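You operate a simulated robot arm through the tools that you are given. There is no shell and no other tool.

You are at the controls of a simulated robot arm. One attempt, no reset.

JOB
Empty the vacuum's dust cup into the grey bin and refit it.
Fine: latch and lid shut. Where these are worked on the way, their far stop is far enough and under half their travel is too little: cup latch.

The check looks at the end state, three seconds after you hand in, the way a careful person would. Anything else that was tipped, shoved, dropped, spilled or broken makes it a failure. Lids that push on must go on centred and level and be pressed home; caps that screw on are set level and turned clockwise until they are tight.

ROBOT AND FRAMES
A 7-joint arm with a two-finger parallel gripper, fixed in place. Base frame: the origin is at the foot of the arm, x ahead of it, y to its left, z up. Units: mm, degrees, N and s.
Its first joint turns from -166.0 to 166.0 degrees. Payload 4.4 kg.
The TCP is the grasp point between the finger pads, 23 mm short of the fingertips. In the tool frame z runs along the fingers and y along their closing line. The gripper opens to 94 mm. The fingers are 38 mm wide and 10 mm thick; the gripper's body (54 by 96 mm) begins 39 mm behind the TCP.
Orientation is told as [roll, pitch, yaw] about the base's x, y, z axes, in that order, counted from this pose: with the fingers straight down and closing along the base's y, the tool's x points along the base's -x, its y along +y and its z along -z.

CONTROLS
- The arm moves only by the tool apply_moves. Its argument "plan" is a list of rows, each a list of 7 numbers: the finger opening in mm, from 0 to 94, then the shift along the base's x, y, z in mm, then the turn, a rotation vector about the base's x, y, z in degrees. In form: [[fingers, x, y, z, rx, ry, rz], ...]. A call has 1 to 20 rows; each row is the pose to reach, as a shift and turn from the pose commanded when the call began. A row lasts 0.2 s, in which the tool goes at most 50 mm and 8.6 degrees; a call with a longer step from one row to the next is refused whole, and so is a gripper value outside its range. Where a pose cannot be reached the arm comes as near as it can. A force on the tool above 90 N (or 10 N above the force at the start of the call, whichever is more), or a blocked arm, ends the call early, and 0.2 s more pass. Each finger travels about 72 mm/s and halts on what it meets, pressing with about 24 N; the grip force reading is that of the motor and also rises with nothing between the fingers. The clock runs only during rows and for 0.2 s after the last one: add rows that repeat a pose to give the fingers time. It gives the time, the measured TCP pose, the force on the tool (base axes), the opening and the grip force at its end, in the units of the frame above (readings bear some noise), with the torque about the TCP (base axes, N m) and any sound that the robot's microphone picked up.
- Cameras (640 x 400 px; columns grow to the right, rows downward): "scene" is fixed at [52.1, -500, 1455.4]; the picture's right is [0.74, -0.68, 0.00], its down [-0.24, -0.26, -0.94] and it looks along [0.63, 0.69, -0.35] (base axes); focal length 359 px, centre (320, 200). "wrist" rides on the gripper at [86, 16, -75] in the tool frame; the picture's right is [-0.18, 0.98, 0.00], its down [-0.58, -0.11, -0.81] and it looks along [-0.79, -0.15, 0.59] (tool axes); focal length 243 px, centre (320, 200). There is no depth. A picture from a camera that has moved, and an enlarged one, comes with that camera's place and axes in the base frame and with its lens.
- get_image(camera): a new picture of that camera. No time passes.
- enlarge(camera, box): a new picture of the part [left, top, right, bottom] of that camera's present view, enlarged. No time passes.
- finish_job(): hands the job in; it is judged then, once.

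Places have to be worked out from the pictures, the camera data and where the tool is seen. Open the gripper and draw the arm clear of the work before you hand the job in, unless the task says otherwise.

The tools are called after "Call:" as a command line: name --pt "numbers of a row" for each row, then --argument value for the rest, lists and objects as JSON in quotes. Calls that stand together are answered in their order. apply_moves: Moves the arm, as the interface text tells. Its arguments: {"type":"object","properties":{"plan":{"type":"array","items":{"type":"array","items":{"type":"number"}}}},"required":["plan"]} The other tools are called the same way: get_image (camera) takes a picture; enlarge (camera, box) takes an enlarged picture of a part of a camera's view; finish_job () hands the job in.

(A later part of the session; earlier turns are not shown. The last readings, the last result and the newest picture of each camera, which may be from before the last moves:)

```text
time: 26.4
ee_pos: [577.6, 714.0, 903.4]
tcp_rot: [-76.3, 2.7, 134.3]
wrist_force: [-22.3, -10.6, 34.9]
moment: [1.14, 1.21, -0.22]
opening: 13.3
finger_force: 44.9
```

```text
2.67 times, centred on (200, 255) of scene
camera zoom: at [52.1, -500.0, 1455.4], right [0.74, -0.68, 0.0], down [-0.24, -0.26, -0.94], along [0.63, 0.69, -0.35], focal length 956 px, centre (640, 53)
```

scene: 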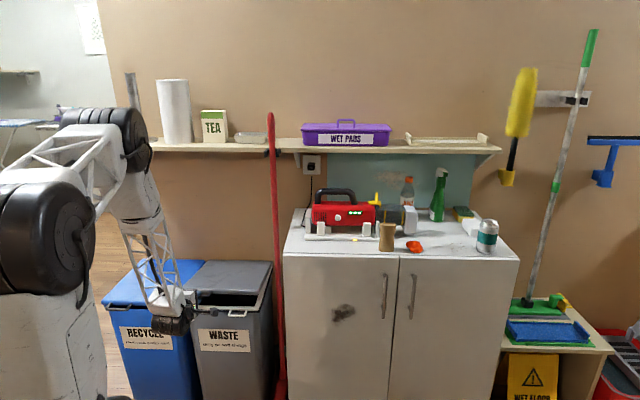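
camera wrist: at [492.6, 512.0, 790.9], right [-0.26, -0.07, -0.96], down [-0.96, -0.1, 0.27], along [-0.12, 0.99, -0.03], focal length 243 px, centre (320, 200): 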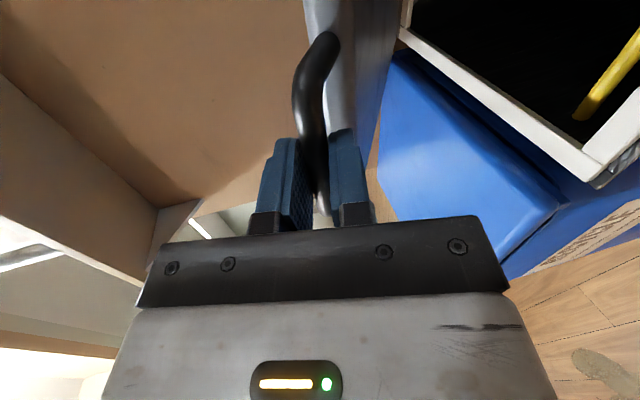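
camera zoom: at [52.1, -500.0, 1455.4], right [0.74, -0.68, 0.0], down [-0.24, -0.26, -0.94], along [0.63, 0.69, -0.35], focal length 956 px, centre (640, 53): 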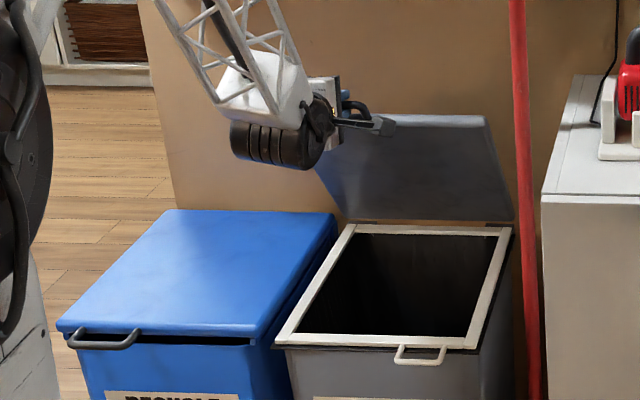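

The force shows I'm slightly inside the true arc. Refitting gives a hinge near v≈1101, z≈594 with a radius of about 362, so I'll continue with that towards vertical.

Call:
apply_moves --pt "0 1.4 1.4 9.9 0 0 0" --pt "0 11.5 11 17.5 0 0 0" --pt "0 21.8 20.8 24.5 0 0 0" --pt "0 32.2 30.8 30.7 0 0 0" --pt "0 42.9 41 36.5 0 0 0" --pt "0 53.6 51.3 41.5 0 0 0" --pt "0 64.6 61.8 46.1 0 0 0" --pt "0 75.7 72.4 49.7 0 0 0" --pt "0 87 83.1 52.9 0 0 0" --pt "0 98.2 93.8 55.2 0 0 0" --pt "0 109.6 104.7 57 0 0 0"

Call:
get_image --camera "scene"

Call:
get_image --camera "wrist"

```text
time: 28.8
ee_pos: [686.8, 819.1, 962.3]
tcp_rot: [-76.4, 2.8, 134.4]
wrist_force: [-24.0, 21.3, 21.7]
moment: [1.17, 1.16, -0.33]
opening: 13.3
finger_force: 45.1
```

```text
taken
```

scene: 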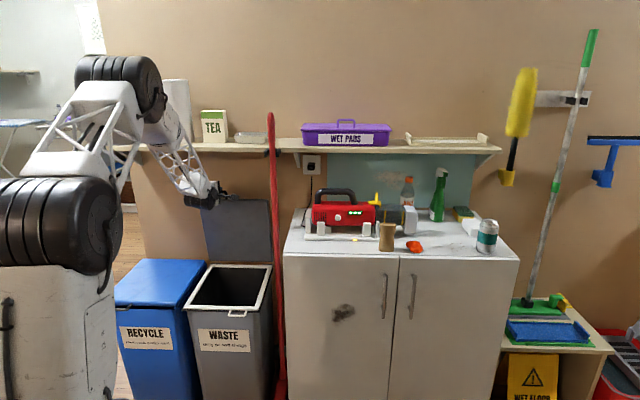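

```text
taken
camera wrist: at [693.5, 703.0, 967.0], right [-0.26, -0.06, -0.96], down [-0.96, -0.1, 0.27], along [-0.12, 0.99, -0.03], focal length 243 px, centre (320, 200)
```

wrist: 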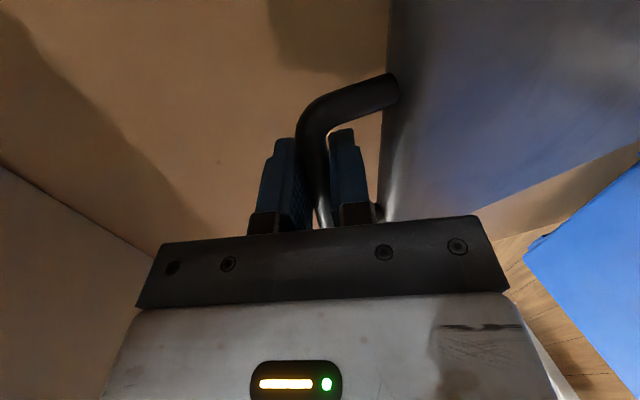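

The lid is almost vertical. A sideways force suggests my wall direction is off by about 1°, so it is close to -45°. I'll correct for that and push the lid slightly past vertical, watching for its stop.

Call:
apply_moves --pt "0 4.4 6.8 1.5 0 0 0" --pt "0 9.4 11.8 2 0 0 0" --pt "0 14 17.7 2.5 0 0 0" --pt "0 18.7 23.7 3 0 0 0" --pt "0 23.5 29.5 3 0 0 0" --pt "0 28.3 35.3 3 0 0 0"

Call:
get_image --camera "scene"

Call:
get_image --camera "wrist"

```text
time: 30.2
ee_pos: [716.6, 853.1, 963.1]
tcp_rot: [-76.2, 2.7, 134.3]
wrist_force: [23.1, -22.4, 34.0]
moment: [1.21, 1.32, -0.39]
opening: 13.3
finger_force: 44.7
```

```text
taken
```

scene: 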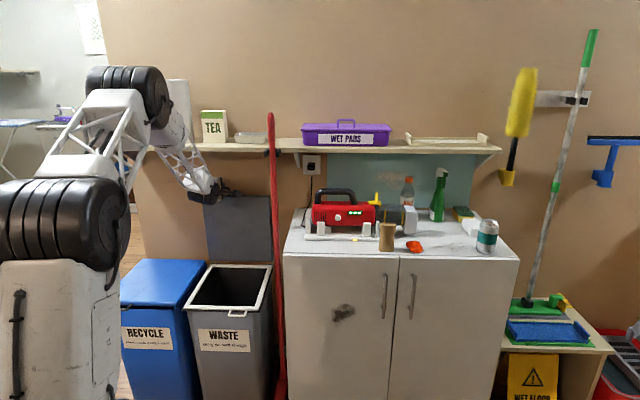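

```text
taken
camera wrist: at [722.1, 737.2, 969.4], right [-0.26, -0.06, -0.96], down [-0.96, -0.1, 0.27], along [-0.12, 0.99, -0.03], focal length 243 px, centre (320, 200)
```

wrist: 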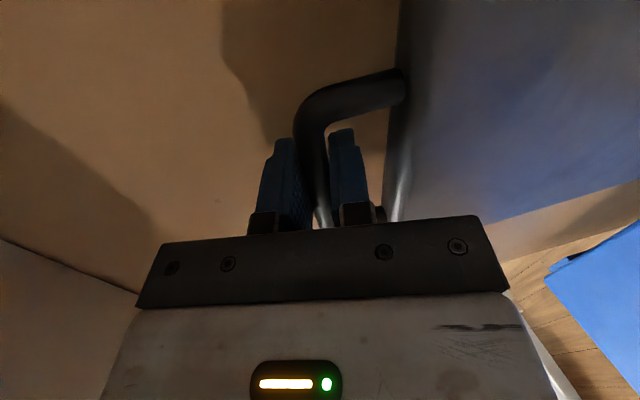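

Nearly at 90°. I'll ease off sideways by 3 mm, raise a little to relieve the load, and go another 18 mm toward the wall.

Call:
apply_moves --pt "0 2.1 -2.2 3 0 0 0" --pt "0 6.4 2 3.5 0 0 0" --pt "0 10.7 6.2 3.5 0 0 0" --pt "0 15 10.3 3 0 0 0"

Call:
get_image --camera "wrist"

```text
time: 31.3
ee_pos: [726.7, 862.2, 963.6]
tcp_rot: [-75.9, 2.7, 134.5]
wrist_force: [-39.0, -35.6, 15.0]
moment: [1.78, 1.07, 0.07]
opening: 13.0
finger_force: 45.9
stopped in row 4: the force on the tool passed its limit at 95 N (the readings are from after the stop); the commanded pose is now the measured one
```

```text
taken
camera wrist: at [732.4, 747.4, 969.7], right [-0.27, -0.07, -0.96], down [-0.96, -0.1, 0.27], along [-0.12, 0.99, -0.04], focal length 243 px, centre (320, 200)
```

wrist: 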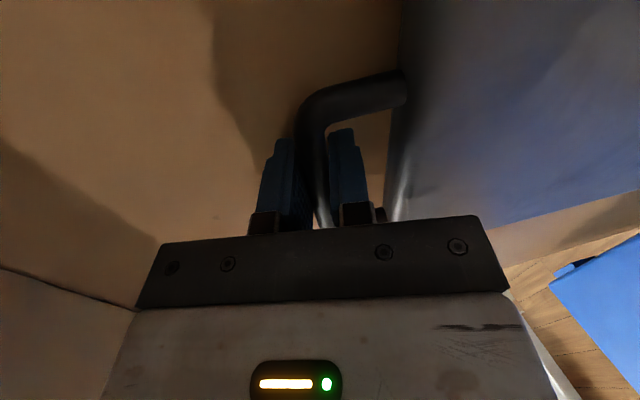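

The lid has met its stop at about 92°. I'll back off 3 mm, loosen the grip slightly and see whether the lid stays up by itself.

Call:
apply_moves --pt "0 -2.2 -2.1 0 0 0 0" --pt "0 -2.2 -2.1 0 0 0 0" --pt "24 -2.2 -2.1 0 0 0 0" --pt "30 -2.2 -2.1 0 0 0 0" --pt "30 -2.2 -2.1 0 0 0 0"

Call:
get_image --camera "wrist"

Call:
enlarge --camera "scene" --box '[160, 160, 300, 300]'

```text
time: 32.5
ee_pos: [725.5, 860.6, 960.9]
tcp_rot: [-75.9, 2.8, 134.5]
wrist_force: [-1.4, -8.0, -5.5]
moment: [-0.01, -0.04, -0.02]
opening: 26.9
finger_force: 0.0
```

```text
taken
camera wrist: at [731.5, 745.4, 968.0], right [-0.27, -0.07, -0.96], down [-0.96, -0.1, 0.27], along [-0.12, 0.99, -0.04], focal length 243 px, centre (320, 200)
```

wrist: 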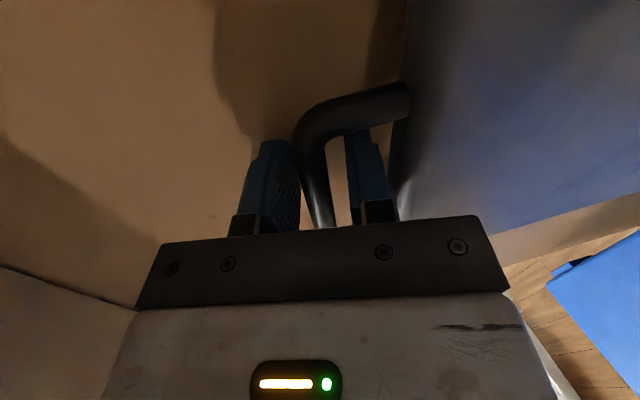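

```text
2.86 times, centred on (230, 230) of scene
camera zoom: at [52.1, -500.0, 1455.4], right [0.74, -0.68, 0.0], down [-0.24, -0.26, -0.94], along [0.63, 0.69, -0.35], focal length 1025 px, centre (577, 114)
```

zoom: 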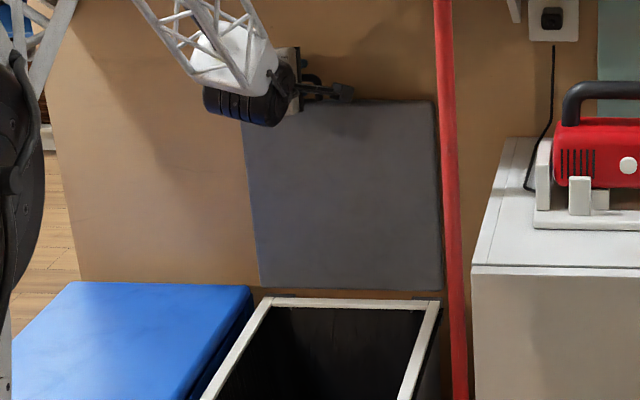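

Call:
apply_moves --pt "30 -7 -6.8 2.4 0 0 0" --pt "30 -14 -13.6 4.8 0 0 0" --pt "30 -14 -13.6 4.8 0 0 0"

Call:
get_image --camera "wrist"

```text
time: 33.3
ee_pos: [712.4, 849.4, 966.2]
tcp_rot: [-75.8, 2.7, 134.5]
wrist_force: [0.2, -0.7, -0.2]
moment: [0.02, 0.01, 0.01]
opening: 30.0
finger_force: 0.0
```

```text
taken
camera wrist: at [717.6, 732.5, 973.4], right [-0.27, -0.07, -0.96], down [-0.96, -0.1, 0.27], along [-0.12, 0.99, -0.04], focal length 243 px, centre (320, 200)
```

wrist: 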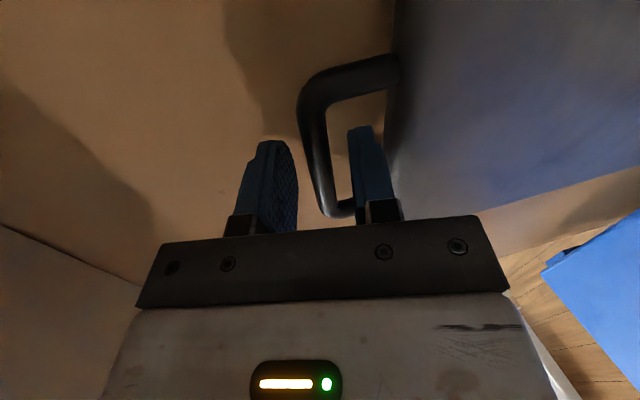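

The lid holds its place with no force on the tool. I'll retreat fully and check that it stays put.

Call:
apply_moves --pt "30 -14 -13.6 4.8 0 0 0" --pt "30 -30 -29 10 0 0 0" --pt "30 -60 -58 15 0 0 0" --pt "30 -90 -87 20 0 0 0" --pt "30 -120 -116 25 0 0 0"

Call:
get_image --camera "scene"

Call:
get_image --camera "wrist"

```text
time: 34.5
ee_pos: [591.2, 730.2, 992.0]
tcp_rot: [-75.9, 2.7, 134.6]
wrist_force: [0.2, 0.4, -0.2]
moment: [0.0, -0.01, -0.04]
opening: 30.1
finger_force: 0.1
```

```text
taken
```

scene: 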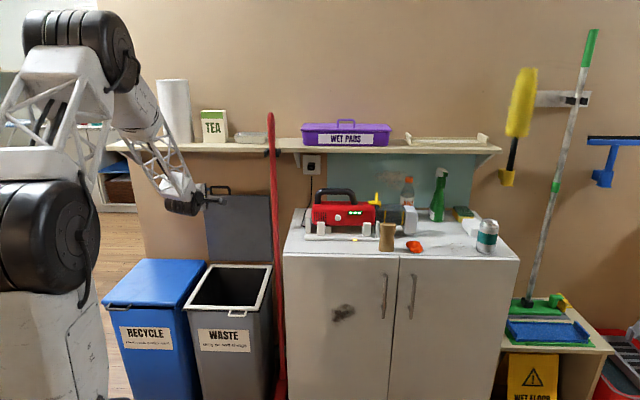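

```text
taken
camera wrist: at [597.1, 613.8, 998.8], right [-0.27, -0.07, -0.96], down [-0.96, -0.1, 0.27], along [-0.12, 0.99, -0.04], focal length 243 px, centre (320, 200)
```

wrist: 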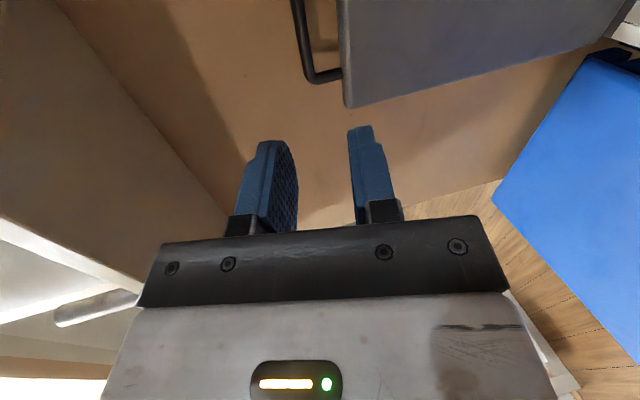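

The lid stays open. Next is the latch: I'll retreat in front of the pole, roll the tool so the fingers close along the vacuum's length, and move to a viewpoint in front of the latch.

Call:
apply_moves --pt "30 -18 -18 5 5.7 5.5 -1.95" --pt "30 -37 -36 10 11.5 11 -3.9" --pt "30 -55 -54 16 17.2 16.5 -5.8" --pt "30 -74 -72 21 22.9 22 -7.8" --pt "30 -92 -90 26 28.7 27.5 -9.7" --pt "30 -110 -108 32 34.4 33 -11.7" --pt "30 -129 -126 37 40.1 38.5 -13.6" --pt "30 -147 -144 42 45.9 44 -15.6" --pt "30 -166 -162 48 51.6 49.5 -17.5" --pt "30 -184 -180 53 57.3 55 -19.5" --pt "30 -203 -197 58 63.1 60.5 -21.4"

Call:
get_image --camera "scene"

```text
time: 36.9
ee_pos: [387.9, 534.8, 1050.2]
tcp_rot: [-10.9, -76.0, 55.4]
wrist_force: [0.1, -1.2, 0.5]
moment: [-0.01, 0.01, 0.03]
opening: 29.9
finger_force: 0.1
```

```text
taken
```

scene: 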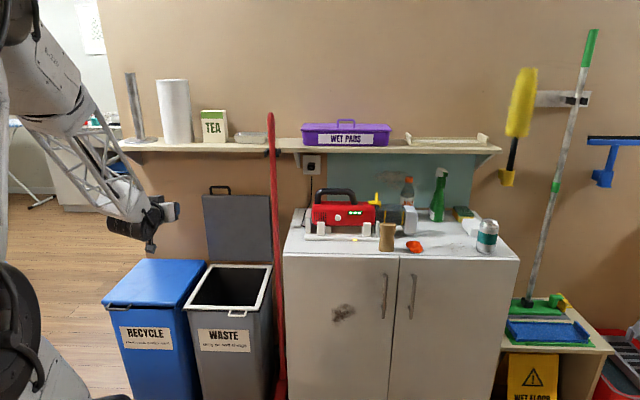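

Reached. Now I'll move along in front of the cabinet to the latch's front, tilting the tool to point about 45° down and closing the fingers.

Call:
apply_moves --pt "30 37.2 -27.1 2 -1.4 1.7 0" --pt "20 74.5 -54.3 4 -2.9 3.4 -0.1" --pt "10 111.7 -81.4 6 -4.3 5.1 -0.1" --pt "0 149 -108.5 8 -5.7 6.9 -0.2" --pt "0 186.2 -135.6 10 -7.2 8.6 -0.2" --pt "0 223.5 -162.8 12 -8.6 10.3 -0.3" --pt "0 260.7 -189.9 15 -10 12 -0.3" --pt "0 298 -217 17 -11.5 13.7 -0.3" --pt "0 335.2 -244.2 19 -12.9 15.4 -0.4" --pt "0 372.5 -271.3 21 -14.4 17.1 -0.4" --pt "0 409.7 -298.4 24 -15.8 18.9 -0.5" --pt "0 447 -325.5 26 -17.2 20.6 -0.5" --pt "0 484.2 -352.7 28 -18.7 22.3 -0.6" --pt "0 521.5 -379.8 30 -20.1 24 -0.6"

Call:
get_image --camera "wrist"

Call:
get_image --camera "scene"

```text
time: 39.9
ee_pos: [909.3, 154.9, 1079.3]
tcp_rot: [0.0, -45.0, 45.0]
wrist_force: [-0.4, 0.4, 0.3]
moment: [0.01, -0.01, 0.05]
opening: 0.0
finger_force: 24.4
```

```text
taken
camera wrist: at [817.6, 85.7, 1072.2], right [-0.6, 0.79, 0.13], down [-0.04, -0.19, 0.98], along [0.8, 0.59, 0.14], focal length 243 px, centre (320, 200)
```

wrist: 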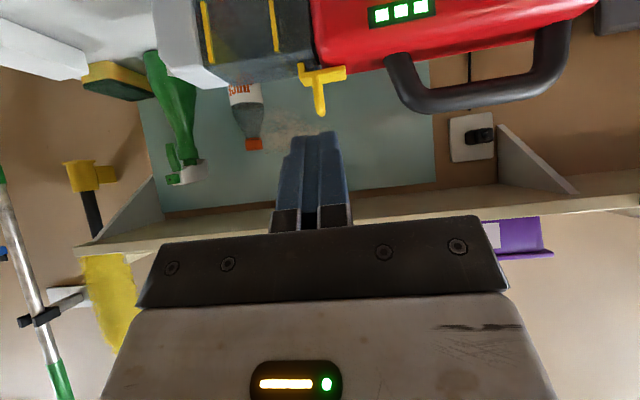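

```text
taken
```

scene: 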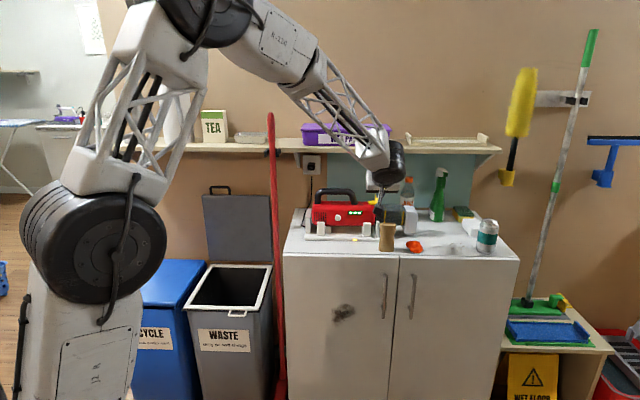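

Call:
enlarge --camera "wrist" --box '[240, 20, 400, 140]'

Call:
enlarge --camera "wrist" --box '[140, 0, 340, 130]'

```text
3.33 times, centred on (320, 80) of wrist
camera zoom: at [817.6, 85.7, 1072.2], right [-0.6, 0.79, 0.13], down [-0.04, -0.19, 0.98], along [0.8, 0.59, 0.14], focal length 809 px, centre (320, 600)
```

zoom: 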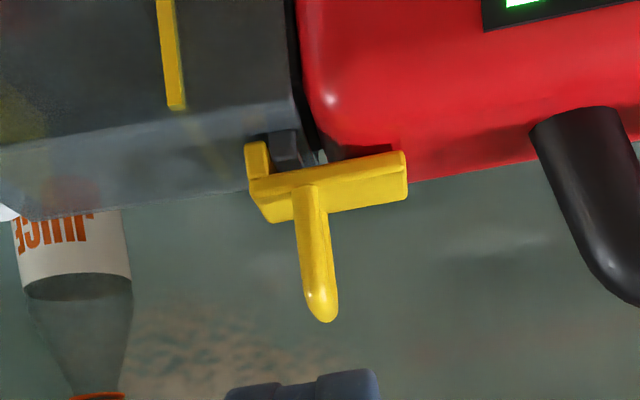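

```text
3.08 times, centred on (240, 65) of wrist
camera zoom: at [817.6, 85.7, 1072.2], right [-0.6, 0.79, 0.13], down [-0.04, -0.19, 0.98], along [0.8, 0.59, 0.14], focal length 746 px, centre (566, 615)
```

zoom: 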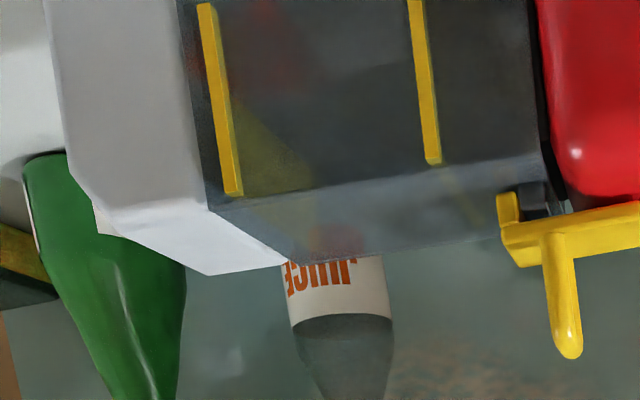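

The view is clear: the plate runs U 514–557 on top of the red body, with the hook at the right end behind the cup's catch. The loop rises at U≈541 to z≈1028, so the hinge should be at the left end. I'll bring the closed fingers to the right of the loop, above it, to push it over.

Call:
apply_moves --pt "0 22.3 -22.3 5 0 0 0" --pt "0 54 9.4 5 0 0 0" --pt "0 86 41 5 0 0 0" --pt "0 117.5 72.8 5 0 0 0"

Call:
get_image --camera "wrist"

Call:
enlarge --camera "scene" --box '[340, 160, 440, 222]'

```text
time: 40.9
ee_pos: [1028.9, 227.1, 1086.2]
tcp_rot: [0.0, -45.1, 44.8]
wrist_force: [0.2, -0.6, 0.2]
moment: [-0.03, -0.01, 0.03]
opening: 0.0
finger_force: 24.4
```

```text
taken
camera wrist: at [937.1, 158.7, 1078.3], right [-0.6, 0.79, 0.13], down [-0.04, -0.19, 0.98], along [0.8, 0.58, 0.14], focal length 243 px, centre (320, 200)
```

wrist: 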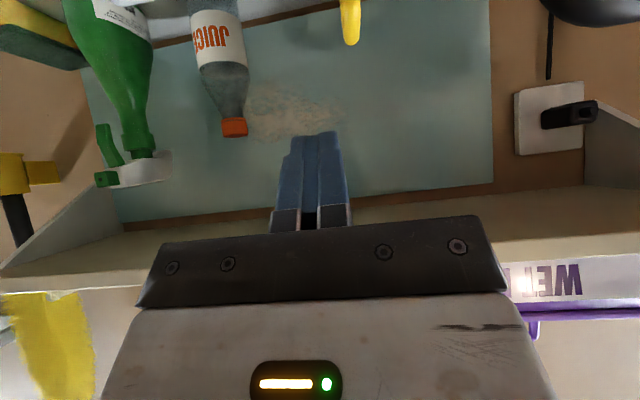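

```text
6.40 times, centred on (390, 191) of scene
camera zoom: at [52.1, -500.0, 1455.4], right [0.74, -0.68, 0.0], down [-0.24, -0.26, -0.94], along [0.63, 0.69, -0.35], focal length 2295 px, centre (-128, 258)
```

zoom: 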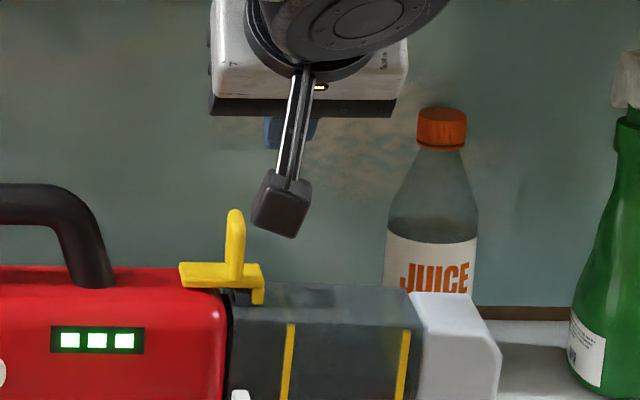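

The fingers sit about 7 mm to the right of the loop. I'll lower beside it and begin pushing left along the latch's arc, stopping part-way to check.

Call:
apply_moves --pt "0 0 0 -20 0 0 0" --pt "0 0 0 -38 0 0 0" --pt "0 -5 5 -38 0 0 0" --pt "0 -10.3 10.3 -31 0 0 0" --pt "0 -16.8 16.8 -26 0 0 0"

Call:
get_image --camera "wrist"

Call:
enlarge --camera "scene" --box '[340, 160, 440, 222]'

```text
time: 42.1
ee_pos: [1010.3, 244.4, 1059.1]
tcp_rot: [0.0, -45.1, 44.9]
wrist_force: [-0.1, -0.4, -0.4]
moment: [-0.01, 0.01, 0.02]
opening: 0.1
finger_force: 23.9
```

```text
taken
camera wrist: at [918.2, 174.9, 1051.2], right [-0.6, 0.79, 0.13], down [-0.04, -0.19, 0.98], along [0.8, 0.59, 0.14], focal length 243 px, centre (320, 200)
```

wrist: 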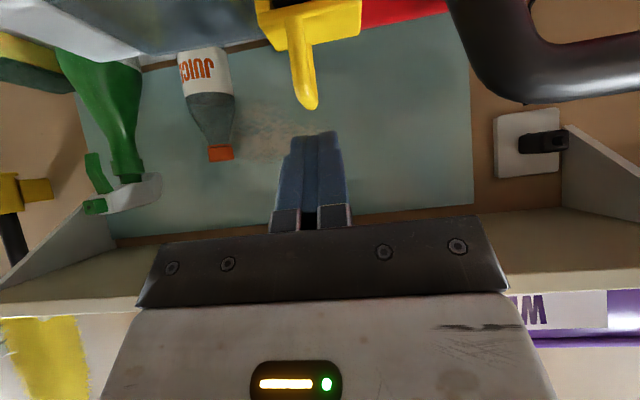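

```text
6.40 times, centred on (390, 191) of scene
camera zoom: at [52.1, -500.0, 1455.4], right [0.74, -0.68, 0.0], down [-0.24, -0.26, -0.94], along [0.63, 0.69, -0.35], focal length 2295 px, centre (-128, 258)
```

zoom: 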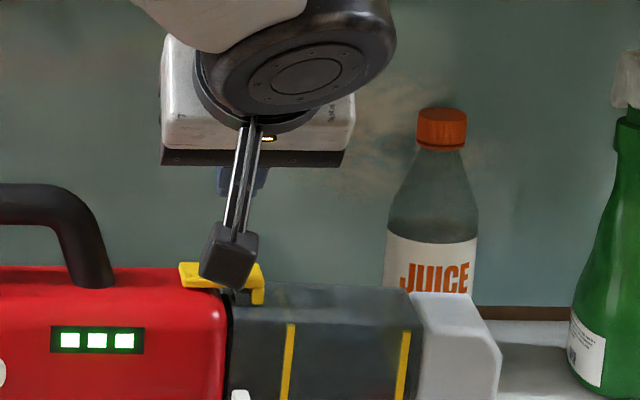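

The fingertips are rounded and passed just over the loop without touching it. I'll go back to the right, lower by about 12 mm more than before, and push again.

Call:
apply_moves --pt "0 9.2 -9.2 3 0 0 0" --pt "0 18.4 -18.4 3 0 0 0" --pt "0 18.4 -18.4 -12 0 0 0" --pt "0 18.4 -18.4 -24 0 0 0" --pt "0 13.5 -13.5 -24 0 0 0" --pt "0 10.6 -10.6 -20 0 0 0" --pt "0 7.6 -7.6 -16 0 0 0"

Call:
get_image --camera "wrist"

Call:
enlarge --camera "scene" --box '[340, 160, 440, 222]'

```text
time: 43.7
ee_pos: [1018.0, 236.5, 1042.4]
tcp_rot: [0.0, -45.0, 44.9]
wrist_force: [1.5, -1.5, 0.6]
moment: [-0.02, -0.02, -0.02]
opening: 0.2
finger_force: 23.4
```

```text
taken
camera wrist: at [926.6, 166.3, 1034.2], right [-0.6, 0.79, 0.13], down [-0.04, -0.19, 0.98], along [0.8, 0.59, 0.14], focal length 243 px, centre (320, 200)
```

wrist: 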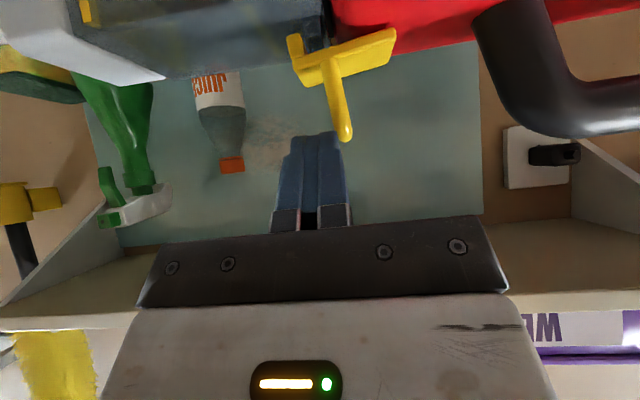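

```text
6.40 times, centred on (390, 191) of scene
camera zoom: at [52.1, -500.0, 1455.4], right [0.74, -0.68, 0.0], down [-0.24, -0.26, -0.94], along [0.63, 0.69, -0.35], focal length 2295 px, centre (-128, 258)
```

zoom: 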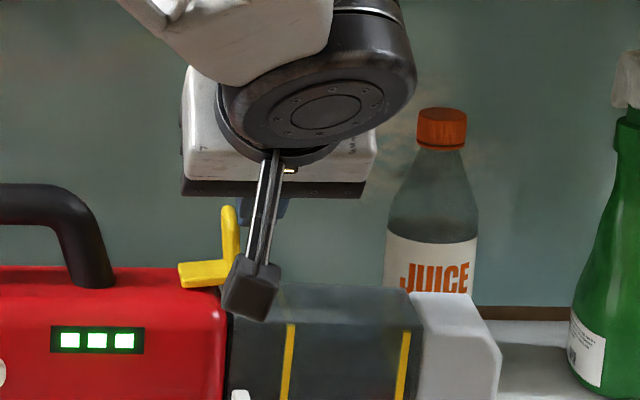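

Contact is made and the latch is tipping up about its left end with only about 2 N. I'll continue along the arc.

Call:
apply_moves --pt "0 -3.2 3.2 1.5 0 0 0" --pt "0 -6.4 6.4 3 0 0 0" --pt "0 -10 10 4.5 0 0 0" --pt "0 -13.7 13.7 6 0 0 0" --pt "0 -17.2 17.2 6.5 0 0 0" --pt "0 -20.8 20.8 6 0 0 0"

Call:
get_image --camera "wrist"

Call:
enlarge --camera "scene" --box '[340, 160, 440, 222]'

```text
time: 45.1
ee_pos: [998.5, 257.3, 1049.5]
tcp_rot: [-0.1, -45.0, 44.9]
wrist_force: [0.0, 0.6, 0.1]
moment: [-0.01, 0.01, 0.0]
opening: 0.2
finger_force: 23.9
```

```text
taken
camera wrist: at [905.0, 188.1, 1040.9], right [-0.6, 0.79, 0.13], down [-0.04, -0.19, 0.98], along [0.8, 0.59, 0.14], focal length 243 px, centre (320, 200)
```

wrist: 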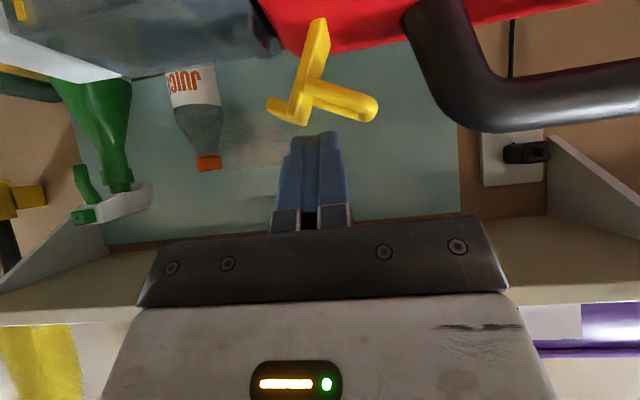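

```text
6.40 times, centred on (390, 191) of scene
camera zoom: at [52.1, -500.0, 1455.4], right [0.74, -0.68, 0.0], down [-0.24, -0.26, -0.94], along [0.63, 0.69, -0.35], focal length 2295 px, centre (-128, 258)
```

zoom: 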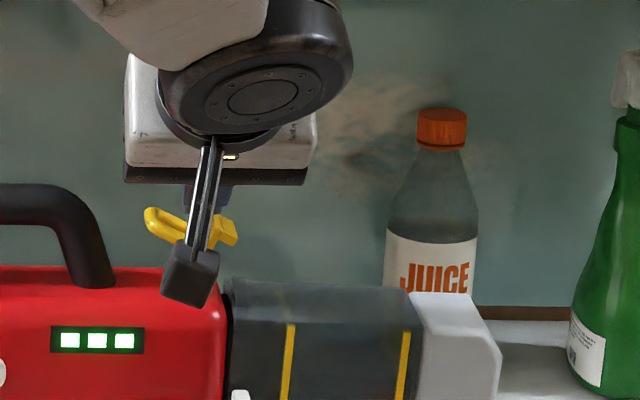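

The latch is at roughly 65–70°, still light to move. I'll push it further in small steps to find its far stop.

Call:
apply_moves --pt "0 -3.5 3.5 -0.5 0 0 0" --pt "0 -7 7 -1 0 0 0" --pt "0 -10 10 -2 0 0 0"

Call:
get_image --camera "wrist"

Call:
enlarge --camera "scene" --box '[340, 160, 440, 222]'

```text
time: 45.9
ee_pos: [986.8, 267.6, 1046.8]
tcp_rot: [0.1, -45.1, 44.9]
wrist_force: [5.3, -1.6, 5.4]
moment: [-0.01, -0.1, -0.02]
opening: 0.0
finger_force: 24.1
```

```text
taken
camera wrist: at [894.5, 197.9, 1038.6], right [-0.6, 0.79, 0.13], down [-0.04, -0.19, 0.98], along [0.8, 0.59, 0.14], focal length 243 px, centre (320, 200)
```

wrist: 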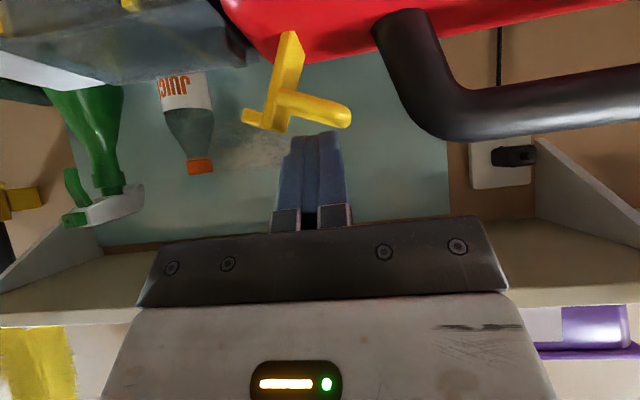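

```text
6.40 times, centred on (390, 191) of scene
camera zoom: at [52.1, -500.0, 1455.4], right [0.74, -0.68, 0.0], down [-0.24, -0.26, -0.94], along [0.63, 0.69, -0.35], focal length 2295 px, centre (-128, 258)
```

zoom: 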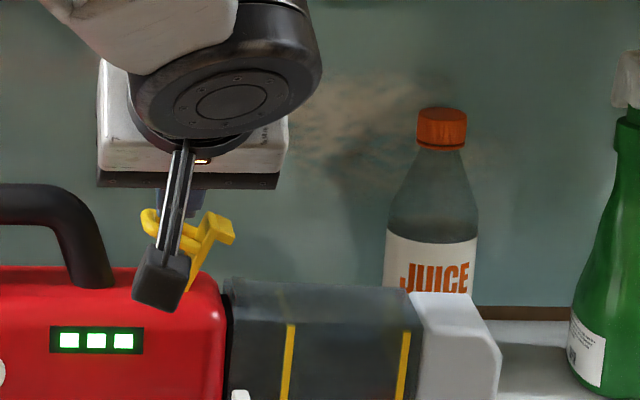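

Call:
apply_moves --pt "0 -1 1 -2 0 0 0" --pt "0 -2 2 -4 0 0 0"

Call:
enlarge --camera "wrist" --box '[200, 0, 440, 150]'

```text
time: 46.5
ee_pos: [987.0, 268.9, 1046.2]
tcp_rot: [-0.3, -45.2, 44.9]
wrist_force: [13.5, -8.8, 27.4]
moment: [-0.02, -0.23, -0.1]
opening: 0.1
finger_force: 24.2
```

```text
2.67 times, centred on (320, 75) of wrist
camera zoom: at [893.6, 199.6, 1036.9], right [-0.6, 0.79, 0.13], down [-0.04, -0.19, 0.98], along [0.8, 0.59, 0.15], focal length 647 px, centre (320, 533)
```

zoom: 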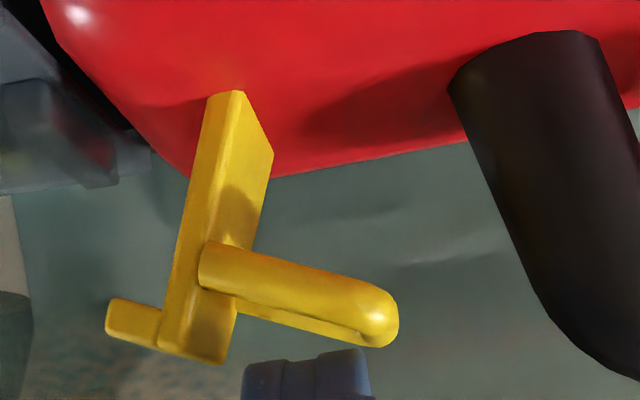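

The force rose sharply without further movement, so the latch is at its far stop (about 75°). I'll lift the fingers away and see whether it stays open.

Call:
apply_moves --pt "0 0 0 8 0 0 0" --pt "0 0 0 20 0 0 0" --pt "0 -14 -14 40 0 0 0" --pt "0 -42 -42 50 0 0 0" --pt "0 -70 -70 55 0 0 0"

Call:
get_image --camera "wrist"

Call:
enlarge --camera "scene" --box '[340, 160, 440, 222]'

```text
time: 47.7
ee_pos: [913.4, 199.3, 1096.2]
tcp_rot: [0.1, -44.9, 45.0]
wrist_force: [-0.1, 0.6, -0.6]
moment: [0.05, 0.01, 0.03]
opening: 0.0
finger_force: 23.7
```

```text
taken
camera wrist: at [821.7, 130.0, 1087.9], right [-0.6, 0.79, 0.13], down [-0.04, -0.19, 0.98], along [0.8, 0.59, 0.14], focal length 243 px, centre (320, 200)
```

wrist: 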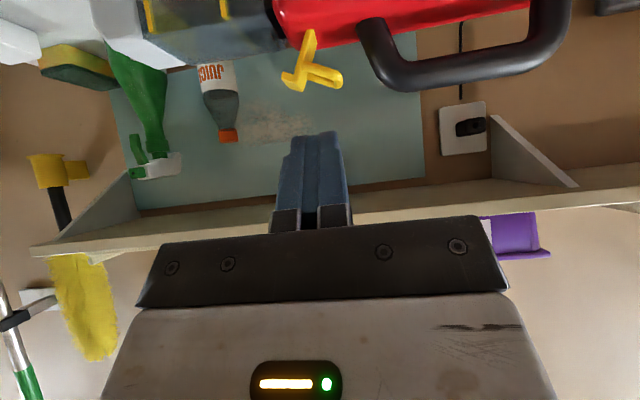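

```text
6.40 times, centred on (390, 191) of scene
camera zoom: at [52.1, -500.0, 1455.4], right [0.74, -0.68, 0.0], down [-0.24, -0.26, -0.94], along [0.63, 0.69, -0.35], focal length 2295 px, centre (-128, 258)
```

zoom: 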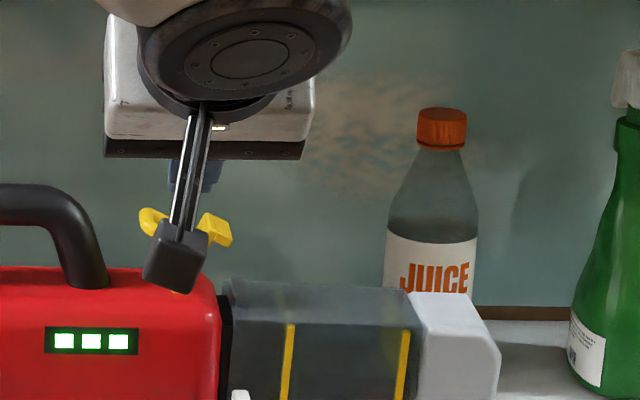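

The latch stays open at its far stop. The wooden cylinder stands in front of the cup's left part, so I'll grip the cup top and bottom at its right half with the tool horizontal from the front, angled about 10° from the right. First I'll reorient at a safe spot in front.

Call:
apply_moves --pt "20 3.3 -12.2 -6.6 -2.15 -6.8 3.3" --pt "40 6.6 -24.4 -13.2 -4.3 -13.6 6.6" --pt "60 9.9 -36.7 -19.8 -6.45 -20.4 9.9" --pt "80 13.1 -48.9 -26.5 -8.6 -27.3 13.2" --pt "80 16.4 -61.1 -33 -10.75 -34.1 16.5" --pt "80 19.7 -73.3 -39.7 -12.9 -40.9 19.8" --pt "80 23 -85.6 -46.3 -15.05 -47.7 23.1" --pt "80 26.3 -97.8 -52.9 -17.2 -54.5 26.4" --pt "80 29.6 -110 -59.5 -19.35 -61.3 29.7" --pt "80 32.8 -122.2 -66.2 -21.5 -68.2 33" --pt "80 36.1 -134.5 -72.8 -23.65 -75 36.3" --pt "80 39.4 -146.7 -79.4 -25.8 -81.8 39.6" --pt "80 42.7 -158.9 -86 -27.95 -88.6 42.9"

Call:
get_image --camera "wrist"

Call:
get_image --camera "scene"

```text
time: 50.5
ee_pos: [958.8, 39.5, 1012.2]
tcp_rot: [-90.2, 0.1, 144.9]
wrist_force: [0.3, -0.5, 0.4]
moment: [-0.06, 0.04, 0.0]
opening: 80.0
finger_force: 0.1
```

```text
taken
camera wrist: at [986.4, -71.3, 995.3], right [-0.15, 0.11, -0.98], down [-0.94, -0.33, 0.11], along [-0.31, 0.94, 0.15], focal length 243 px, centre (320, 200)
```

wrist: 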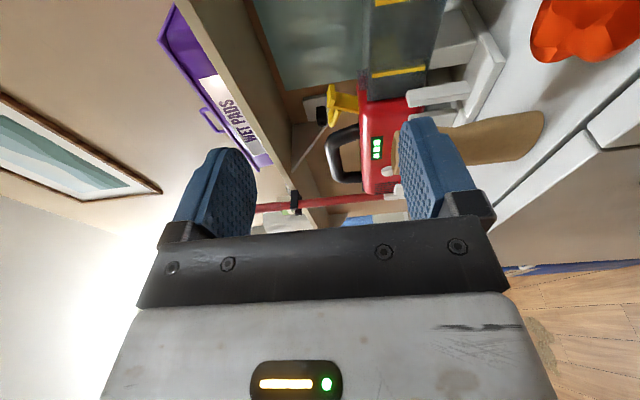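

```text
taken
```

scene: 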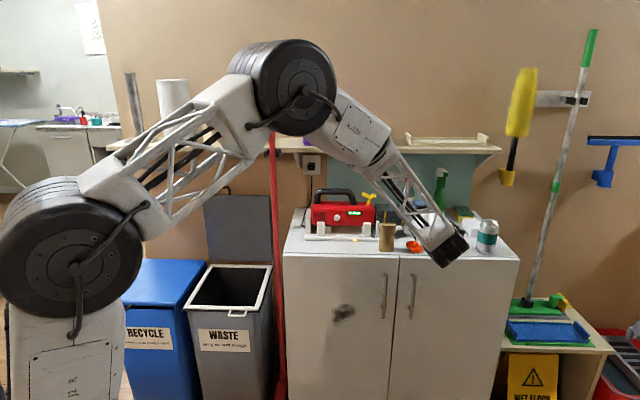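

The horizontal orientation is reached exactly. I'll check the cup, the cylinder and the orange object in this view.

Call:
enlarge --camera "wrist" --box '[300, 0, 640, 220]'

Call:
enlarge --camera "scene" --box '[340, 170, 480, 270]'

```text
1.82 times, centred on (470, 110) of wrist
camera zoom: at [986.4, -71.3, 995.3], right [-0.15, 0.11, -0.98], down [-0.94, -0.33, 0.11], along [-0.31, 0.94, 0.15], focal length 441 px, centre (47, 364)
```

zoom: 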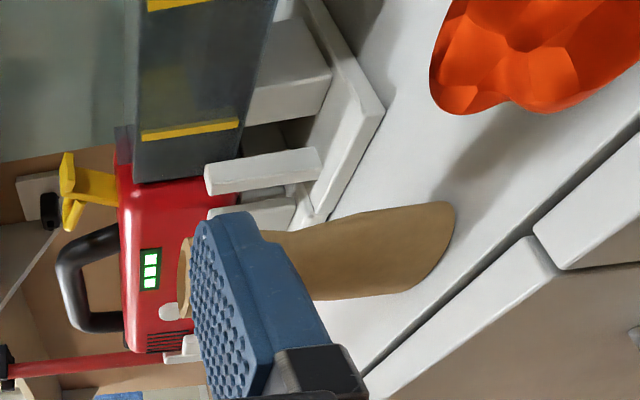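

```text
4.00 times, centred on (410, 220) of scene
camera zoom: at [52.1, -500.0, 1455.4], right [0.74, -0.68, 0.0], down [-0.24, -0.26, -0.94], along [0.63, 0.69, -0.35], focal length 1434 px, centre (-40, 120)
```

zoom: 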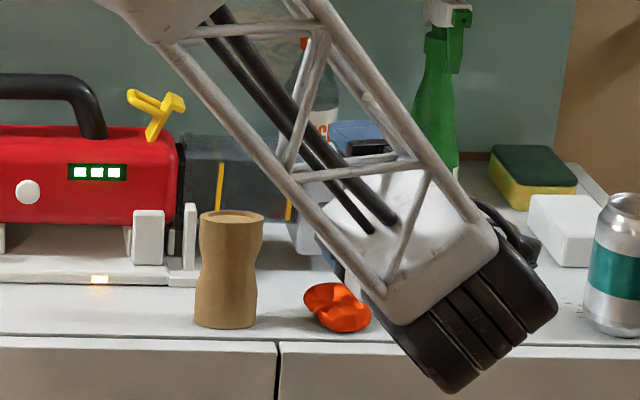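

Call:
enlarge --camera "wrist" --box '[360, 0, 520, 120]'

Call:
enlarge --camera "wrist" --box '[400, 0, 640, 170]'

```text
3.33 times, centred on (440, 60) of wrist
camera zoom: at [986.4, -71.3, 995.3], right [-0.15, 0.11, -0.98], down [-0.94, -0.33, 0.11], along [-0.31, 0.94, 0.15], focal length 809 px, centre (-80, 667)
```

zoom: 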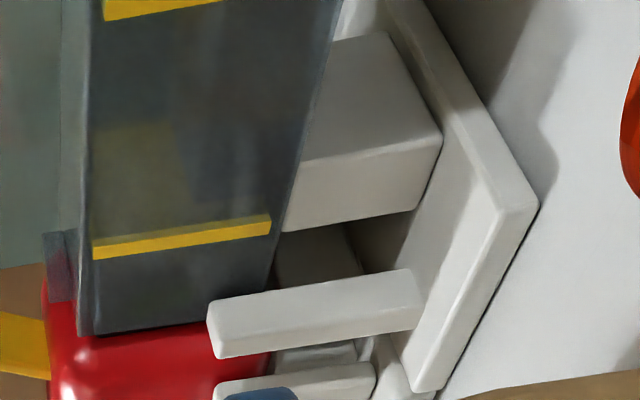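

```text
2.35 times, centred on (520, 85) of wrist
camera zoom: at [986.4, -71.3, 995.3], right [-0.15, 0.11, -0.98], down [-0.94, -0.33, 0.11], along [-0.31, 0.94, 0.15], focal length 571 px, centre (-151, 471)
```

zoom: 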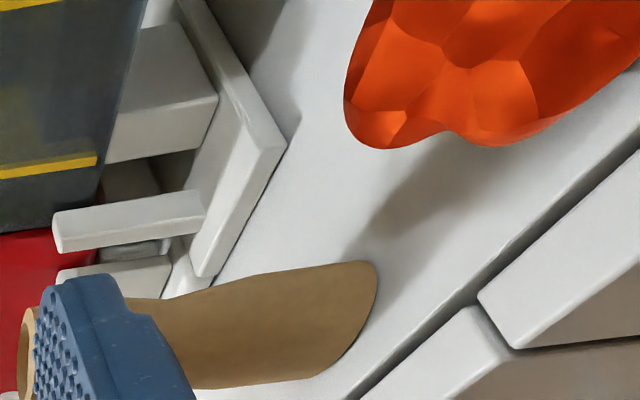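

The wrist views refine the cup to z≈909–967 and V≈871–927, with a rest block under it up to U≈592. The orange object may lie under the gripper body's path, so I'll lower the camera to about z=900 to measure the object's height against the horizon.

Call:
apply_moves --pt "80 0 0 -40 0 0 0" --pt "80 0 0 -80 0 0 0" --pt "80 0 0 -96 0 0 0"

Call:
get_image --camera "wrist"

Call:
enlarge --camera "wrist" --box '[280, 0, 520, 150]'

```text
time: 51.3
ee_pos: [960.0, 40.5, 917.0]
tcp_rot: [-90.1, 0.0, 145.0]
wrist_force: [-0.2, 0.1, 0.8]
moment: [0.02, 0.02, 0.0]
opening: 80.2
finger_force: 0.0
```

```text
taken
camera wrist: at [987.0, -72.0, 900.9], right [-0.15, 0.11, -0.98], down [-0.94, -0.33, 0.11], along [-0.31, 0.94, 0.15], focal length 243 px, centre (320, 200)
```

wrist: 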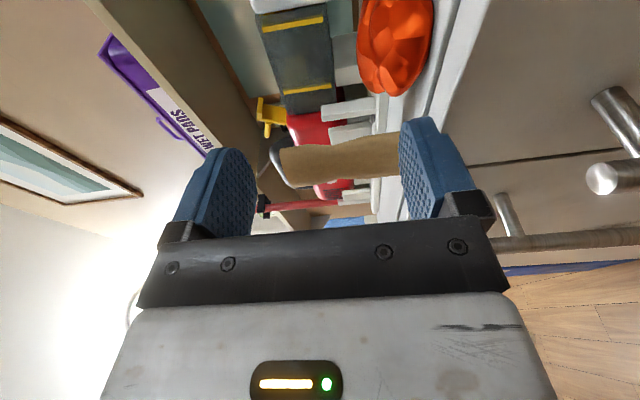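

```text
2.67 times, centred on (400, 75) of wrist
camera zoom: at [987.0, -72.0, 900.9], right [-0.15, 0.11, -0.98], down [-0.94, -0.33, 0.11], along [-0.31, 0.94, 0.15], focal length 647 px, centre (107, 533)
```

zoom: 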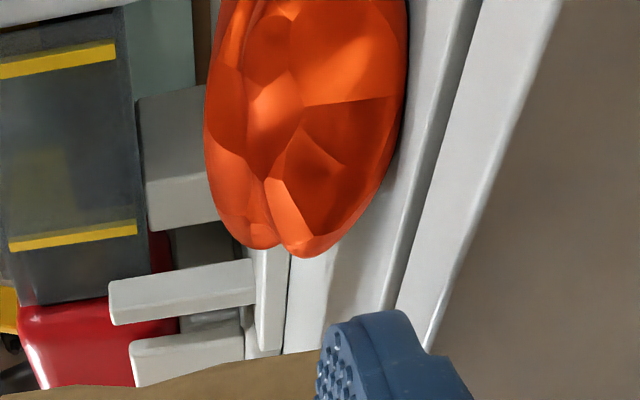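

The orange object's top is at z≈891 and the cylinder is at about U=568, V=771. A line through U≈618 with the body kept above z≈900 clears both. I'll rise to z=980, go forward to just in front of the cup, and check before lowering.

Call:
apply_moves --pt "94 0 0 32 0 0 0" --pt "94 0 0 63 0 0 0" --pt "94 20 29 63 0 0 0" --pt "94 40 58 63 0 0 0" --pt "94 60 87 63 0 0 0" --pt "94 72 105 63 0 0 0"

Call:
get_image --camera "wrist"

Call:
enlarge --camera "scene" --box '[340, 170, 480, 270]'

```text
time: 52.7
ee_pos: [1032.6, 145.4, 980.0]
tcp_rot: [-90.1, 0.0, 145.0]
wrist_force: [-0.7, 0.0, 0.2]
moment: [0.01, -0.03, -0.01]
opening: 93.8
finger_force: 0.1
```

```text
taken
camera wrist: at [1060.2, 34.5, 962.6], right [-0.15, 0.11, -0.98], down [-0.94, -0.33, 0.11], along [-0.31, 0.94, 0.15], focal length 243 px, centre (320, 200)
```

wrist: 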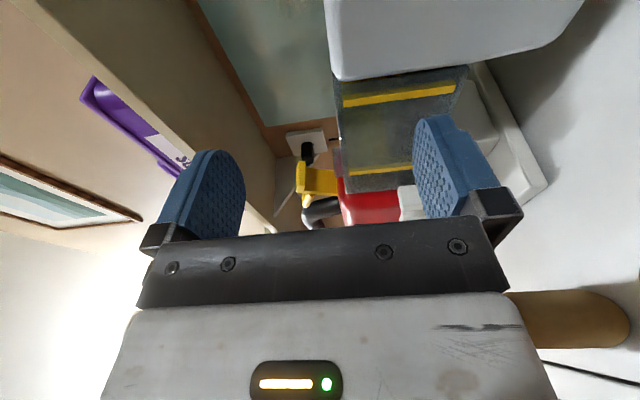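

```text
4.00 times, centred on (410, 220) of scene
camera zoom: at [52.1, -500.0, 1455.4], right [0.74, -0.68, 0.0], down [-0.24, -0.26, -0.94], along [0.63, 0.69, -0.35], focal length 1434 px, centre (-40, 120)
```

zoom: 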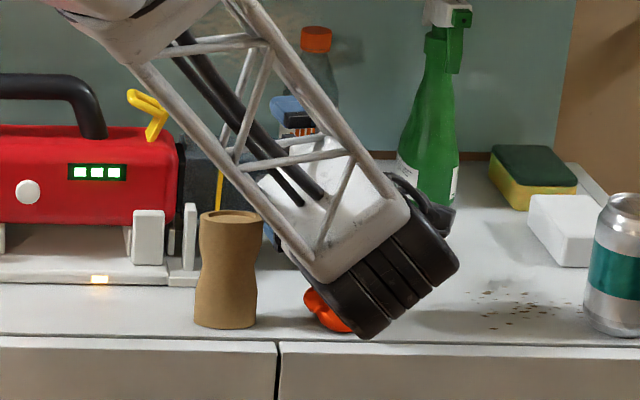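

The cup is squarely between the open fingers from this angle, and the wrist housing stays about 47 mm below the tool axis, clear of the cabinet. I'll lower to z=948.

Call:
apply_moves --pt "94 2.9 4.1 0 0 0 0" --pt "94 2.9 4.1 -16 0 0 0" --pt "94 2.9 4.1 -32 0 0 0"

Call:
get_image --camera "wrist"

Call:
enlarge --camera "scene" --box '[340, 170, 480, 270]'

```text
time: 53.5
ee_pos: [1034.0, 149.7, 946.2]
tcp_rot: [-90.0, -0.1, 145.0]
wrist_force: [-0.3, -0.7, 0.7]
moment: [-0.02, 0.0, 0.01]
opening: 93.9
finger_force: 0.0
```

```text
taken
camera wrist: at [1061.7, 38.7, 929.6], right [-0.15, 0.11, -0.98], down [-0.94, -0.33, 0.11], along [-0.31, 0.94, 0.15], focal length 243 px, centre (320, 200)
```

wrist: 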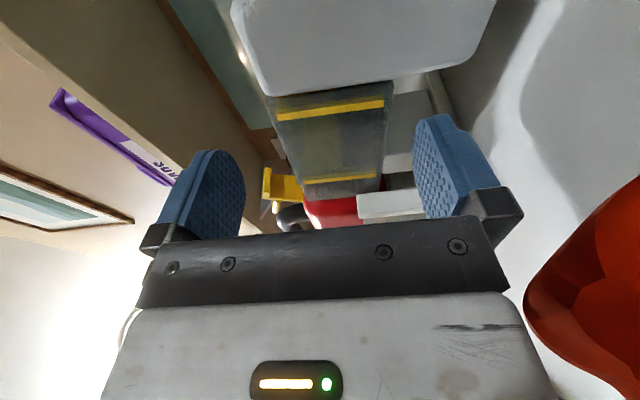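

```text
4.00 times, centred on (410, 220) of scene
camera zoom: at [52.1, -500.0, 1455.4], right [0.74, -0.68, 0.0], down [-0.24, -0.26, -0.94], along [0.63, 0.69, -0.35], focal length 1434 px, centre (-40, 120)
```

zoom: 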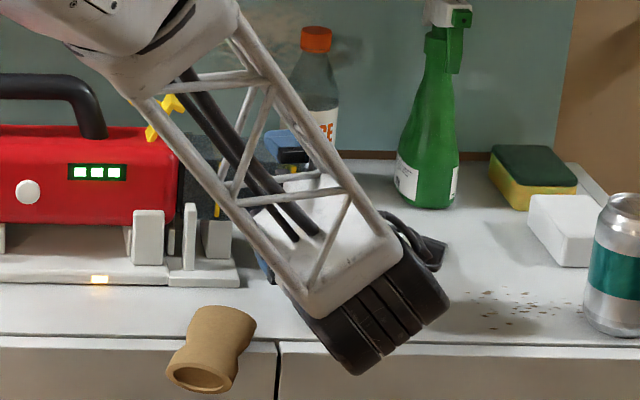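

The wooden cylinder has been knocked; I think the forearm truss caught it during the descent. I'll look closely at its state before any time passes.

Call:
enlarge --camera "scene" --box '[360, 200, 460, 280]'

Call:
get_image --camera "scene"

```text
5.00 times, centred on (410, 240) of scene
camera zoom: at [52.1, -500.0, 1455.4], right [0.74, -0.68, 0.0], down [-0.24, -0.26, -0.94], along [0.63, 0.69, -0.35], focal length 1793 px, centre (-130, 0)
```

zoom: 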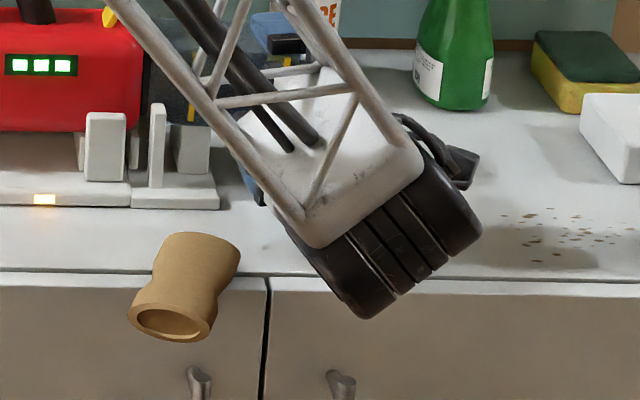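

```text
taken
```

scene: 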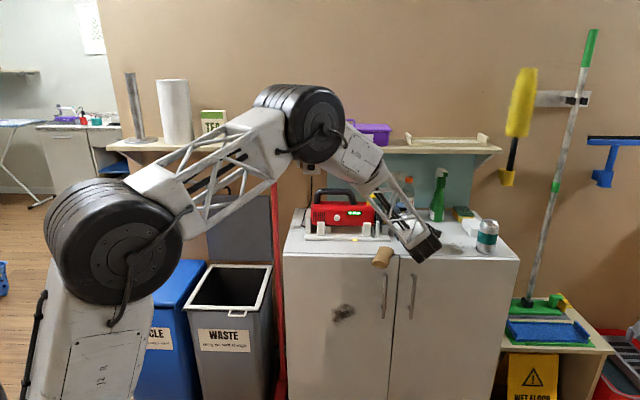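

The cylinder is already toppling off the front and can't be caught. I'll hold still for a moment and see where it ends up.

Call:
apply_moves --pt "94 0 0 0 0 0 0" --pt "94 0 0 0 0 0 0" --pt "94 0 0 0 0 0 0" --pt "94 0 0 0 0 0 0" --pt "94 0 0 0 0 0 0"

Call:
get_image --camera "scene"

Call:
get_image --camera "wrist"

```text
time: 54.7
ee_pos: [1034.8, 148.5, 946.9]
tcp_rot: [-90.0, -0.1, 144.9]
wrist_force: [-0.5, -0.2, -1.2]
moment: [0.04, 0.0, -0.01]
opening: 94.0
finger_force: 0.0
```

```text
taken
```

scene: 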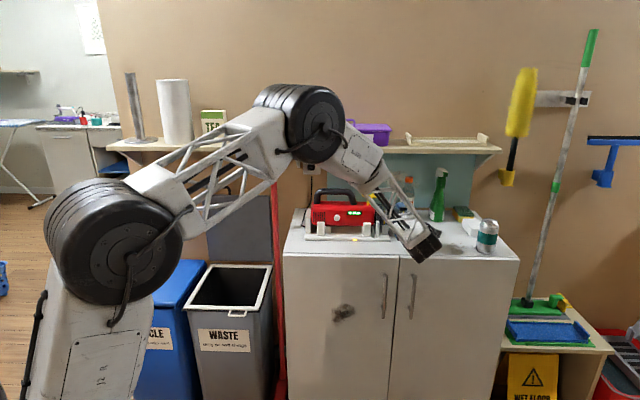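

```text
taken
camera wrist: at [1061.9, 38.6, 930.4], right [-0.15, 0.11, -0.98], down [-0.94, -0.33, 0.11], along [-0.31, 0.94, 0.15], focal length 243 px, centre (320, 200)
```

wrist: 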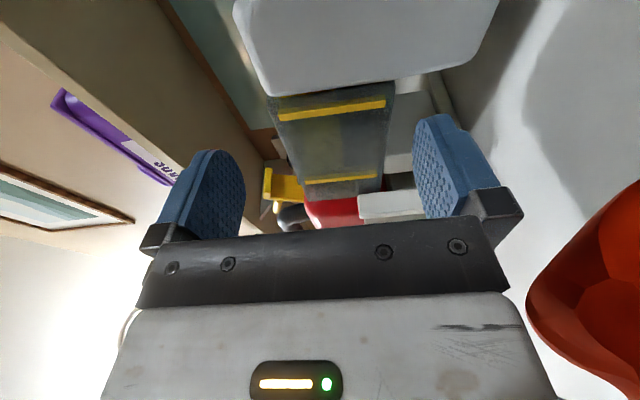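

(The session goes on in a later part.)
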